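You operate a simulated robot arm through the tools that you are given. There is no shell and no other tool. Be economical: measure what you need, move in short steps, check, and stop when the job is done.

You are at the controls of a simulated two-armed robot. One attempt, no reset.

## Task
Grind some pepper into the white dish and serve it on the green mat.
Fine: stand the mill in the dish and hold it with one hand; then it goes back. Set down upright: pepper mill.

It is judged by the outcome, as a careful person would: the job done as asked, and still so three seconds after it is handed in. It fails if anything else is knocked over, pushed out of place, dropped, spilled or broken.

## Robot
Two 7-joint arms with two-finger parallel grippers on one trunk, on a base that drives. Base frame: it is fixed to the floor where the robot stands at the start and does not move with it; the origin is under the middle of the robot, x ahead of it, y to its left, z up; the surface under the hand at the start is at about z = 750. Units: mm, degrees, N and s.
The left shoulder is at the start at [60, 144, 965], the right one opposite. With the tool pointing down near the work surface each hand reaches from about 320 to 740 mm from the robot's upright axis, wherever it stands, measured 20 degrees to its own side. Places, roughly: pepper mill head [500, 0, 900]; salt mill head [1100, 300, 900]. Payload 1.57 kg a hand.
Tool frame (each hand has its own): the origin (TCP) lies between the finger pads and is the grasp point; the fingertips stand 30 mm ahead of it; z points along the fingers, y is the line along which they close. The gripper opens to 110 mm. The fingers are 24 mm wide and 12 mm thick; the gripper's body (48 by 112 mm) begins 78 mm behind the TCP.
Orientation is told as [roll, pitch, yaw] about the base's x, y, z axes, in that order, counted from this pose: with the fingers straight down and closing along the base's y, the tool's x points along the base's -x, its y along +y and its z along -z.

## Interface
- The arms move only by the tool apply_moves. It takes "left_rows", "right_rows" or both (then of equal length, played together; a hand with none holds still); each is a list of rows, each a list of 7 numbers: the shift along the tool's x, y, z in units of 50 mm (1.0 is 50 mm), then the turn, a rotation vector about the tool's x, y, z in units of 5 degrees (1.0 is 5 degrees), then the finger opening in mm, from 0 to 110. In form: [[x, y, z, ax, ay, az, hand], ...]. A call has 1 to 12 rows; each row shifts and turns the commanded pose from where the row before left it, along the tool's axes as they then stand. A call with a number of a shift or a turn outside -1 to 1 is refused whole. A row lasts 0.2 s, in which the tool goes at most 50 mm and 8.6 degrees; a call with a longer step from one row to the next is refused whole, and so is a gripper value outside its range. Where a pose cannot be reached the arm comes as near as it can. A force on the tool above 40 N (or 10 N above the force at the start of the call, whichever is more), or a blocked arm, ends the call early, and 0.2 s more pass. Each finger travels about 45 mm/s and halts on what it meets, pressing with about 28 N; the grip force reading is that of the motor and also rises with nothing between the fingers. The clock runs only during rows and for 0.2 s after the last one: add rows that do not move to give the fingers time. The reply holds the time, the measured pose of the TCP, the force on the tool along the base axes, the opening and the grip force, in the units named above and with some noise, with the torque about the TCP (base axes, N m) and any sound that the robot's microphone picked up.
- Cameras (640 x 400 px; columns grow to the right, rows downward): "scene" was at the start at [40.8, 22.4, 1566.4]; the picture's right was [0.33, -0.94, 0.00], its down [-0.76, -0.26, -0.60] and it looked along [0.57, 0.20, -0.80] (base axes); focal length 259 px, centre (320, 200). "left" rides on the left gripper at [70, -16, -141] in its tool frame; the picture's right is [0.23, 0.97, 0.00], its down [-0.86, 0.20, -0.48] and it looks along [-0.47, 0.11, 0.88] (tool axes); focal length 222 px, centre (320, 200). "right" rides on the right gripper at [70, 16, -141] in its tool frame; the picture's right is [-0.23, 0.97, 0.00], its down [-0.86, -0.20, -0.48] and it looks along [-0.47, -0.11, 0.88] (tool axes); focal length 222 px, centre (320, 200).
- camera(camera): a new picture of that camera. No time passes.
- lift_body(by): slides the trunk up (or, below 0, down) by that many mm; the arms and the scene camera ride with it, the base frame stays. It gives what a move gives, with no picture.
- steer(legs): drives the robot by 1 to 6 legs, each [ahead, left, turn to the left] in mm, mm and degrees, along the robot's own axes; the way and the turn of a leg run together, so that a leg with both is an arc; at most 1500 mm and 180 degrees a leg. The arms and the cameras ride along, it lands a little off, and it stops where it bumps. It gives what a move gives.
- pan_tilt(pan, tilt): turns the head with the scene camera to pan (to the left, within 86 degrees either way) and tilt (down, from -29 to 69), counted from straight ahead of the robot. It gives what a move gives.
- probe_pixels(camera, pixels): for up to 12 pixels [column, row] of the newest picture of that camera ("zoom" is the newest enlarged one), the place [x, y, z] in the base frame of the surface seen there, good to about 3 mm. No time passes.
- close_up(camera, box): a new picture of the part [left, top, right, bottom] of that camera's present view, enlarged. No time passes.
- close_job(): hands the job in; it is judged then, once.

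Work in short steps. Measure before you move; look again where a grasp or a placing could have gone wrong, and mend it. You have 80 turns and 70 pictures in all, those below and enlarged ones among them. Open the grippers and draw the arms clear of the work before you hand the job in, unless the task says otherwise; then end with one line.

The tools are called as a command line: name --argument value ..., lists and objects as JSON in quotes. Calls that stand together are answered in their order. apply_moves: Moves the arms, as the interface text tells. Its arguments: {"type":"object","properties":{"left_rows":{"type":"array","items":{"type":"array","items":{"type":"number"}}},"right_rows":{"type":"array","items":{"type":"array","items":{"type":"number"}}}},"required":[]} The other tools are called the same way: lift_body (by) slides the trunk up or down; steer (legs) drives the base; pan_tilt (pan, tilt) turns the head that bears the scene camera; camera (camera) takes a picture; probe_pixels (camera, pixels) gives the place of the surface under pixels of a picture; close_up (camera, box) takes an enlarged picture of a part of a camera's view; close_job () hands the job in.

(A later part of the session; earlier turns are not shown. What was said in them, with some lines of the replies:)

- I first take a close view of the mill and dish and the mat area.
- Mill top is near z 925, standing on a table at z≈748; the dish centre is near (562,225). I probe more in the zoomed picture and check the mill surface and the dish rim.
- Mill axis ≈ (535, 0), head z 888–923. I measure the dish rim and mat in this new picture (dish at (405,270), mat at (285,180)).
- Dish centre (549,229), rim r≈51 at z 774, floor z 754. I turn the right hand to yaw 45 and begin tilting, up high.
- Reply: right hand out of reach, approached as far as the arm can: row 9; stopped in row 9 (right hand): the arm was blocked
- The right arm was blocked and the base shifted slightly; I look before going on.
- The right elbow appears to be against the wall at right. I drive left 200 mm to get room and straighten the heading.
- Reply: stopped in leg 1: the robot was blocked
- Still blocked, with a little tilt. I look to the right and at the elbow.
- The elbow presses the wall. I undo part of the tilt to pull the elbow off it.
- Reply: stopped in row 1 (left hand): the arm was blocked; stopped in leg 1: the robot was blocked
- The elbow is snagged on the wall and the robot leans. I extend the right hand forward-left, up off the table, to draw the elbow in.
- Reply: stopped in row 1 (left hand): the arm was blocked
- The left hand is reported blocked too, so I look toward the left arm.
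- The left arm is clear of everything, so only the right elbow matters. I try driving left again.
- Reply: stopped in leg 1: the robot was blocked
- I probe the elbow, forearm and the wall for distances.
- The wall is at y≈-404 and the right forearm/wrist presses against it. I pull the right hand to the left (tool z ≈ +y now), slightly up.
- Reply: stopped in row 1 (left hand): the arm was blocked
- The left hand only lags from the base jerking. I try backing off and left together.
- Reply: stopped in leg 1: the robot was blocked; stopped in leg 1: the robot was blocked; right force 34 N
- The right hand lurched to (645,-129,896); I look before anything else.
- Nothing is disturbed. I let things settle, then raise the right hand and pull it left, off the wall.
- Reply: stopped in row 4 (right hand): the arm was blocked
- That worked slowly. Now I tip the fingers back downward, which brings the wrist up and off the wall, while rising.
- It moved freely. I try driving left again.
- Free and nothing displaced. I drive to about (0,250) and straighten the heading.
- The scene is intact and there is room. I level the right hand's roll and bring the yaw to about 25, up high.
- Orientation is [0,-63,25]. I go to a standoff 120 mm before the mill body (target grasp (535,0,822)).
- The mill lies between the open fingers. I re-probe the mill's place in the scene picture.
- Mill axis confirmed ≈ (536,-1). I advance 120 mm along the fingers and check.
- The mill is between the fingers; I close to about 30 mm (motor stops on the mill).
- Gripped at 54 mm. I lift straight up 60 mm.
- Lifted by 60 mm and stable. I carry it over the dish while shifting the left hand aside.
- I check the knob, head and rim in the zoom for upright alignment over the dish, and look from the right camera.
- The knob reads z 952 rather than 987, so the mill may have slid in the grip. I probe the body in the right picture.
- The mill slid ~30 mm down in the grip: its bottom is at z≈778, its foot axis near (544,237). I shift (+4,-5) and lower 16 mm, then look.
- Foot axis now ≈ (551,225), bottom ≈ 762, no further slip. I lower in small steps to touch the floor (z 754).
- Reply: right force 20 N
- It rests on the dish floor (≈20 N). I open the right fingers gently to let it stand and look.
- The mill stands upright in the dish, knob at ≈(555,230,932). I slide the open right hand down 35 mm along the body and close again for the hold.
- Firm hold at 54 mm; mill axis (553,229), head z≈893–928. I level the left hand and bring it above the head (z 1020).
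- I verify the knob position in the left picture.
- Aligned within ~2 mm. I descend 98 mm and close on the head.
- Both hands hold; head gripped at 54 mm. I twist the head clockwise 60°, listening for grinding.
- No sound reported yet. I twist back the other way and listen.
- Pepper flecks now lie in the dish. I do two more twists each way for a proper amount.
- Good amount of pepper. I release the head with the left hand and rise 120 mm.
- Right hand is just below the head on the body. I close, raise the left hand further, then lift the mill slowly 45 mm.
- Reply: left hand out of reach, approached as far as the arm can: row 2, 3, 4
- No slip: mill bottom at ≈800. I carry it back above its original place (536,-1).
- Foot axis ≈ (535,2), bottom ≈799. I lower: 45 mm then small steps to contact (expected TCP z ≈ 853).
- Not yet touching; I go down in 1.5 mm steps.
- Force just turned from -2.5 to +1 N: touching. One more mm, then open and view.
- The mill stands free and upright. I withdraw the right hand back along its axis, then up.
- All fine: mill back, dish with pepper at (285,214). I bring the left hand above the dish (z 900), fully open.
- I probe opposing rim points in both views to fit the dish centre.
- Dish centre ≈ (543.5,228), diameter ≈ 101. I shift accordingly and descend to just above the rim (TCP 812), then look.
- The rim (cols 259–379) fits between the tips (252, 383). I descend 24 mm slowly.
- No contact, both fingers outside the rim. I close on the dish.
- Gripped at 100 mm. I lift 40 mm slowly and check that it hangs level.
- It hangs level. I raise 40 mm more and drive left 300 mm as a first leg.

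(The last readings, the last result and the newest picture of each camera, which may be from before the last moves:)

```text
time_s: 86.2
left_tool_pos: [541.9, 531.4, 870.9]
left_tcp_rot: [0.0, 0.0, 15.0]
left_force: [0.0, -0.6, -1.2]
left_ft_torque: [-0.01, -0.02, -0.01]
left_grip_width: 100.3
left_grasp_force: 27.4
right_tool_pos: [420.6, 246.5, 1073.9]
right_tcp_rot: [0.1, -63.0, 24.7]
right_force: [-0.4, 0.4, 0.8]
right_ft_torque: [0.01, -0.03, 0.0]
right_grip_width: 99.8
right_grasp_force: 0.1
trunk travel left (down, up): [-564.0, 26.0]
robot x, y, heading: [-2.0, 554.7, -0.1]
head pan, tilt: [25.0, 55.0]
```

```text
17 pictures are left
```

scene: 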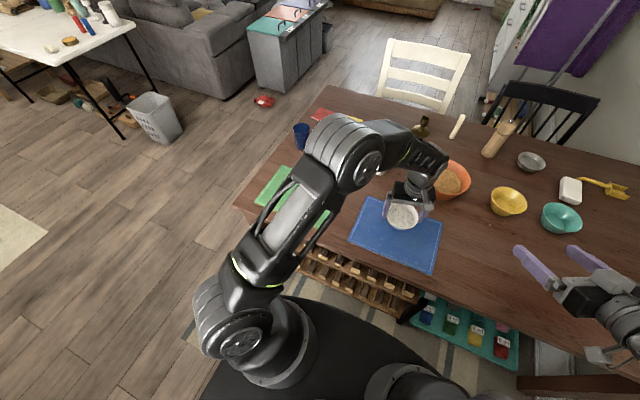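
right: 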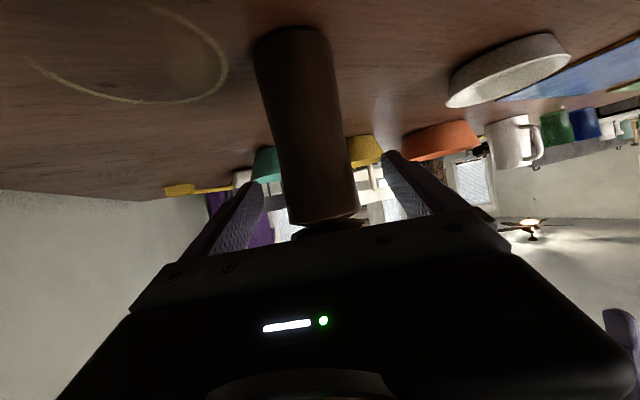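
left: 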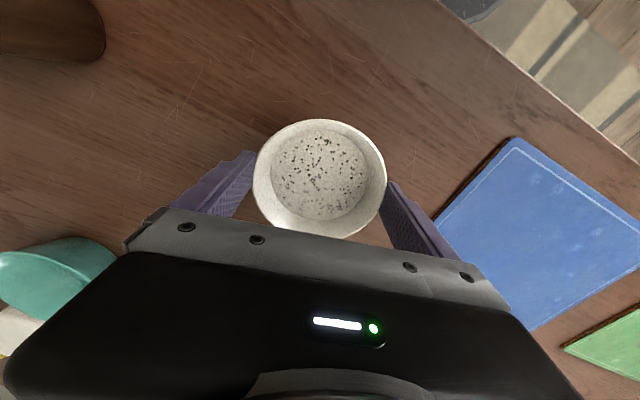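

Path clear. I drive another 345 mm left.

steer --legs '[[0, 345, 0]]'

camera --camera "left"

camera --camera "scene"

```text
time_s: 88.5
left_tool_pos: [540.6, 878.9, 869.9]
left_tcp_rot: [-0.2, 0.0, 15.4]
left_force: [-0.3, 0.2, -1.4]
left_ft_torque: [0.02, 0.0, -0.01]
left_grip_width: 100.3
left_grasp_force: 28.0
right_tool_pos: [420.6, 592.8, 1072.3]
right_tcp_rot: [0.0, -63.0, 25.2]
right_force: [-1.0, -0.6, -0.1]
right_ft_torque: [-0.08, 0.03, -0.05]
right_grip_width: 99.9
right_grasp_force: 0.0
trunk travel left (down, up): [-564.0, 26.0]
robot x, y, heading: [-5.3, 900.2, 0.2]
head pan, tilt: [25.0, 55.0]
```

```text
16 pictures are left
```

left: 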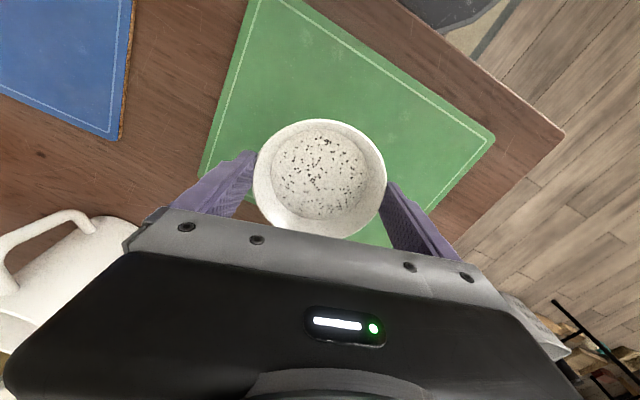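

```text
15 pictures are left
```

scene: 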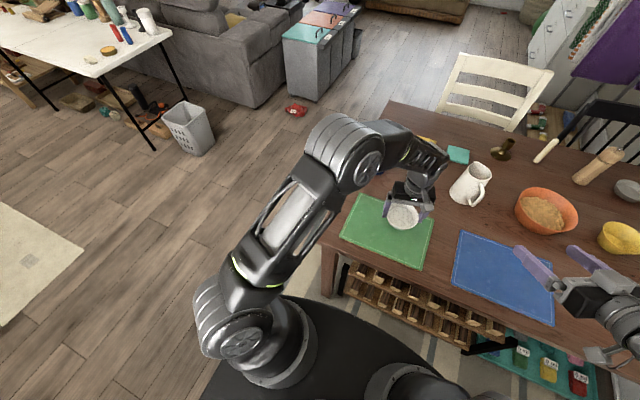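

The dish is over the mat. I probe the mat's corners for its centre and surface height.

probe_pixels --camera "scene" --pixels '[[358, 197], [431, 224], [343, 236], [424, 264], [380, 240], [467, 170], [480, 205]]'

probe_pixels --camera "left" --pixels '[[256, 6], [488, 138], [207, 172], [330, 60], [60, 250], [90, 222]]'

```text
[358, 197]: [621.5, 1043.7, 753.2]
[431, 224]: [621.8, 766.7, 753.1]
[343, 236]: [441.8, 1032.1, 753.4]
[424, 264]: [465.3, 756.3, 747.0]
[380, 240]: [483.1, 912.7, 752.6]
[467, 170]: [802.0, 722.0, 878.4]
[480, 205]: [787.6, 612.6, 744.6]
```

```text
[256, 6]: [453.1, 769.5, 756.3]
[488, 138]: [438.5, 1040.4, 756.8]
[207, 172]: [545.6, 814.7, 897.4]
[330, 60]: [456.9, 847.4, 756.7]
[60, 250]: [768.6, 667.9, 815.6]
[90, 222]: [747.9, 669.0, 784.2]
```

Mat spans x 440–625, y 765–1042, surface ≈754. I move to its centre (532,904) and lower to TCP 801.

apply_moves --left_rows '[[0.016, 0.265, 0, 0, 0, 0, 75], [0.016, 0.265, 0, 0, 0, 0, 75], [0, 0, 0.25, 0, 0, 0, 75], [0, 0, 0.25, 0, 0, 0, 75], [0, 0, 0.25, 0, 0, 0, 75], [0, 0, 0.25, 0, 0, 0, 75], [0, 0, 0.2, 0, 0, 0, 75], [0, 0, 0.1, 0, 0, 0, 75], [0, 0, 0.08, 0, 0, 0, 75], [0, 0, 0, 0, 0, 0, 75]]'

```text
time_s: 90.7
left_tool_pos: [533.3, 903.0, 802.2]
left_tcp_rot: [0.0, 0.1, 15.4]
left_force: [0.5, 0.6, -0.5]
left_ft_torque: [0.01, 0.0, 0.02]
left_grip_width: 100.2
left_grasp_force: 27.6
right_tool_pos: [419.8, 592.3, 1073.1]
right_tcp_rot: [0.2, -63.0, 25.1]
right_force: [-0.3, 0.2, 0.2]
right_ft_torque: [0.01, -0.02, -0.03]
right_grip_width: 100.1
right_grasp_force: 0.1
trunk travel left (down, up): [-564.0, 26.0]
robot x, y, heading: [-3.5, 897.2, 0.4]
head pan, tilt: [25.0, 55.0]
```

I lower in 2 mm steps, expecting contact near 795.

apply_moves --left_rows '[[0, 0, 0.04, 0, 0, 0, 75], [0, 0, 0.04, 0, 0, 0, 75], [0, 0, 0.03, 0, 0, 0, 75], [0, 0, 0, 0, 0, 0, 75]]'

```text
time_s: 91.7
left_tool_pos: [532.0, 903.5, 796.2]
left_tcp_rot: [-0.1, 0.1, 15.4]
left_force: [-1.1, 0.9, 2.4]
left_ft_torque: [0.0, 0.05, -0.01]
left_grip_width: 100.6
left_grasp_force: 28.1
right_tool_pos: [420.6, 593.4, 1073.5]
right_tcp_rot: [0.1, -62.9, 25.1]
right_force: [0.6, 0.4, -0.3]
right_ft_torque: [0.01, 0.02, 0.01]
right_grip_width: 100.0
right_grasp_force: 0.0
trunk travel left (down, up): [-564.0, 26.0]
robot x, y, heading: [1.1, 902.1, 0.3]
head pan, tilt: [25.0, 55.0]
```

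Contact (+2.4 N). I open fully and rise straight up.

apply_moves --left_rows '[[0, 0, 0, 0, 0, 0, 102], [0, 0, 0, 0, 0, 0, 106], [0, 0, 0, 0, 0, 0, 110], [0, 0, 0, 0, 0, 0, 110], [0, 0, -0.1, 0, 0, 0, 110], [0, 0, -0.2, 0, 0, 0, 110], [0, 0, -0.3, 0, 0, 0, 110], [0, 0, -0.6, 0, 0, 0, 110], [0, 0, -0.8, 0, 0, 0, 110], [0, 0, -0.8, 0, 0, 0, 110]]'

camera --camera "left"

```text
time_s: 93.9
left_tool_pos: [532.6, 905.2, 934.5]
left_tcp_rot: [0.0, -0.1, 15.3]
left_force: [-0.2, 0.4, 0.4]
left_ft_torque: [-0.01, -0.01, 0.0]
left_grip_width: 109.9
left_grasp_force: 0.1
right_tool_pos: [419.5, 593.2, 1073.2]
right_tcp_rot: [0.3, -62.9, 25.2]
right_force: [0.4, 0.7, 0.8]
right_ft_torque: [-0.01, 0.02, -0.02]
right_grip_width: 100.0
right_grasp_force: 0.1
trunk travel left (down, up): [-564.0, 26.0]
robot x, y, heading: [-0.3, 898.6, 0.5]
head pan, tilt: [25.0, 55.0]
```

```text
14 pictures are left
```

left: 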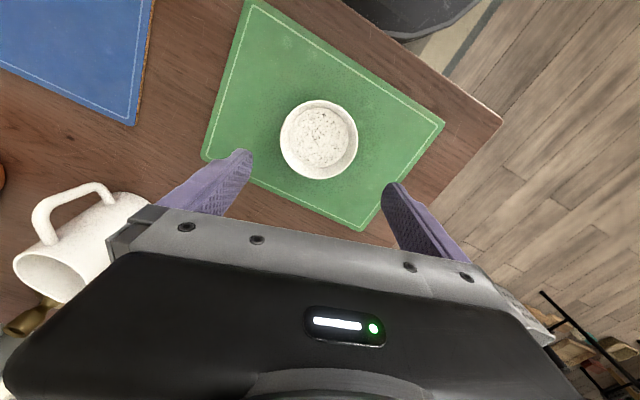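

Dish stands on the green mat. I draw the left hand up and back, then look over the mill and table.

apply_moves --left_rows '[[0, 0, -0.8, 0, 0, 0, 110], [0, 0, -0.8, 0, 0, 0, 110], [0, 0, -0.6, 0, 0, 0, 110], [0.6, 0, 0, 0, 0, 0, 110], [0.6, 0, 0, 0, 0, 0, 110], [0.6, 0, 0, 0, 0, 0, 110], [0.6, 0, 0, 0, 0, 0, 110]]'

camera --camera "scene"

pan_tilt --pan -40 --tilt 40

camera --camera "scene"

```text
time_s: 95.5
left_tool_pos: [415.3, 871.7, 1045.8]
left_tcp_rot: [0.0, 0.0, 15.4]
left_force: [-0.4, 0.5, 0.2]
left_ft_torque: [-0.01, -0.01, 0.01]
left_grip_width: 110.2
left_grasp_force: 0.1
right_tool_pos: [419.1, 593.6, 1074.3]
right_tcp_rot: [0.2, -63.0, 25.1]
right_force: [-0.3, 0.2, -0.5]
right_ft_torque: [0.01, 0.01, 0.03]
right_grip_width: 100.1
right_grasp_force: 0.1
trunk travel left (down, up): [-564.0, 26.0]
robot x, y, heading: [-4.1, 899.4, 0.3]
head pan, tilt: [25.0, 55.0]
```

```text
13 pictures are left
```

scene: 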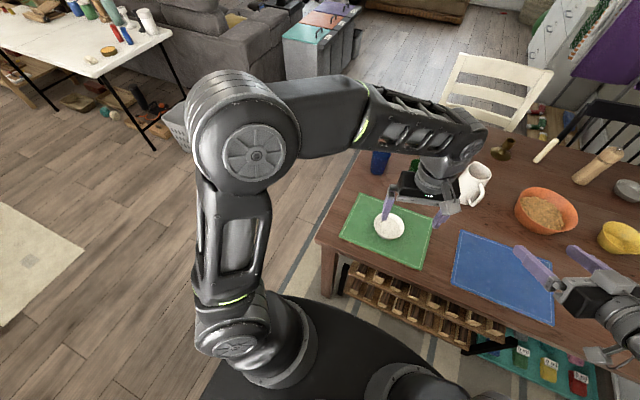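

```text
time_s: 96.8
left_tool_pos: [415.6, 870.9, 1044.5]
left_tcp_rot: [0.0, 0.0, 15.4]
left_force: [-0.4, 0.2, -0.3]
left_ft_torque: [0.02, 0.01, -0.01]
left_grip_width: 109.9
left_grasp_force: 0.1
right_tool_pos: [419.7, 593.1, 1073.4]
right_tcp_rot: [0.2, -63.1, 25.1]
right_force: [-0.4, 0.0, 0.2]
right_ft_torque: [0.02, 0.01, 0.02]
right_grip_width: 99.8
right_grasp_force: 0.1
trunk travel left (down, up): [-564.0, 26.0]
robot x, y, heading: [-1.2, 899.8, 0.3]
head pan, tilt: [-40.0, 40.0]
```

```text
12 pictures are left
```

scene: 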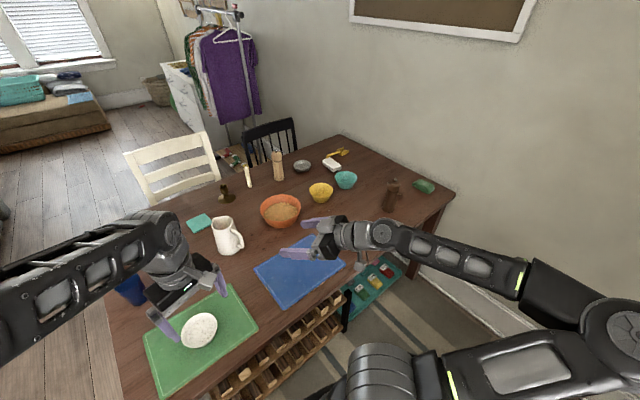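

I zoom on the mill at (390,195) for a final check.

close_up --camera "scene" --box '[350, 165, 440, 225]'

probe_pixels --camera "zoom" --pixels '[[290, 110], [285, 150], [275, 230], [265, 300]]'

```text
6.67 times, centred on (395, 195) of scene
```

zoom: 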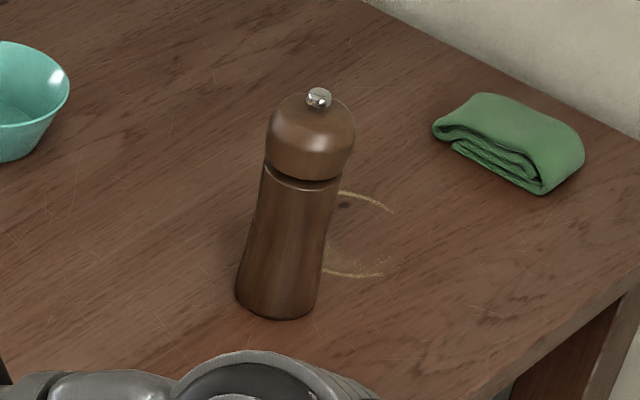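

```text
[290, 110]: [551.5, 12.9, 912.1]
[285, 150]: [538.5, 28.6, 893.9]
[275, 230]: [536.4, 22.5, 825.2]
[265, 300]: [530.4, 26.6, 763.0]
```

The mill stands upright in its place, and the peppered dish is on the green mat. Both grippers are open and clear, so I hand in.

close_job

```text
The job is handed in.
```

I ground pepper into the white dish and set the dish on the green mat. The mill is back upright in its original place, and nothing was knocked over. Early on, the right elbow caught on the wall and shoved the base about. I freed it before touching anything on the table.
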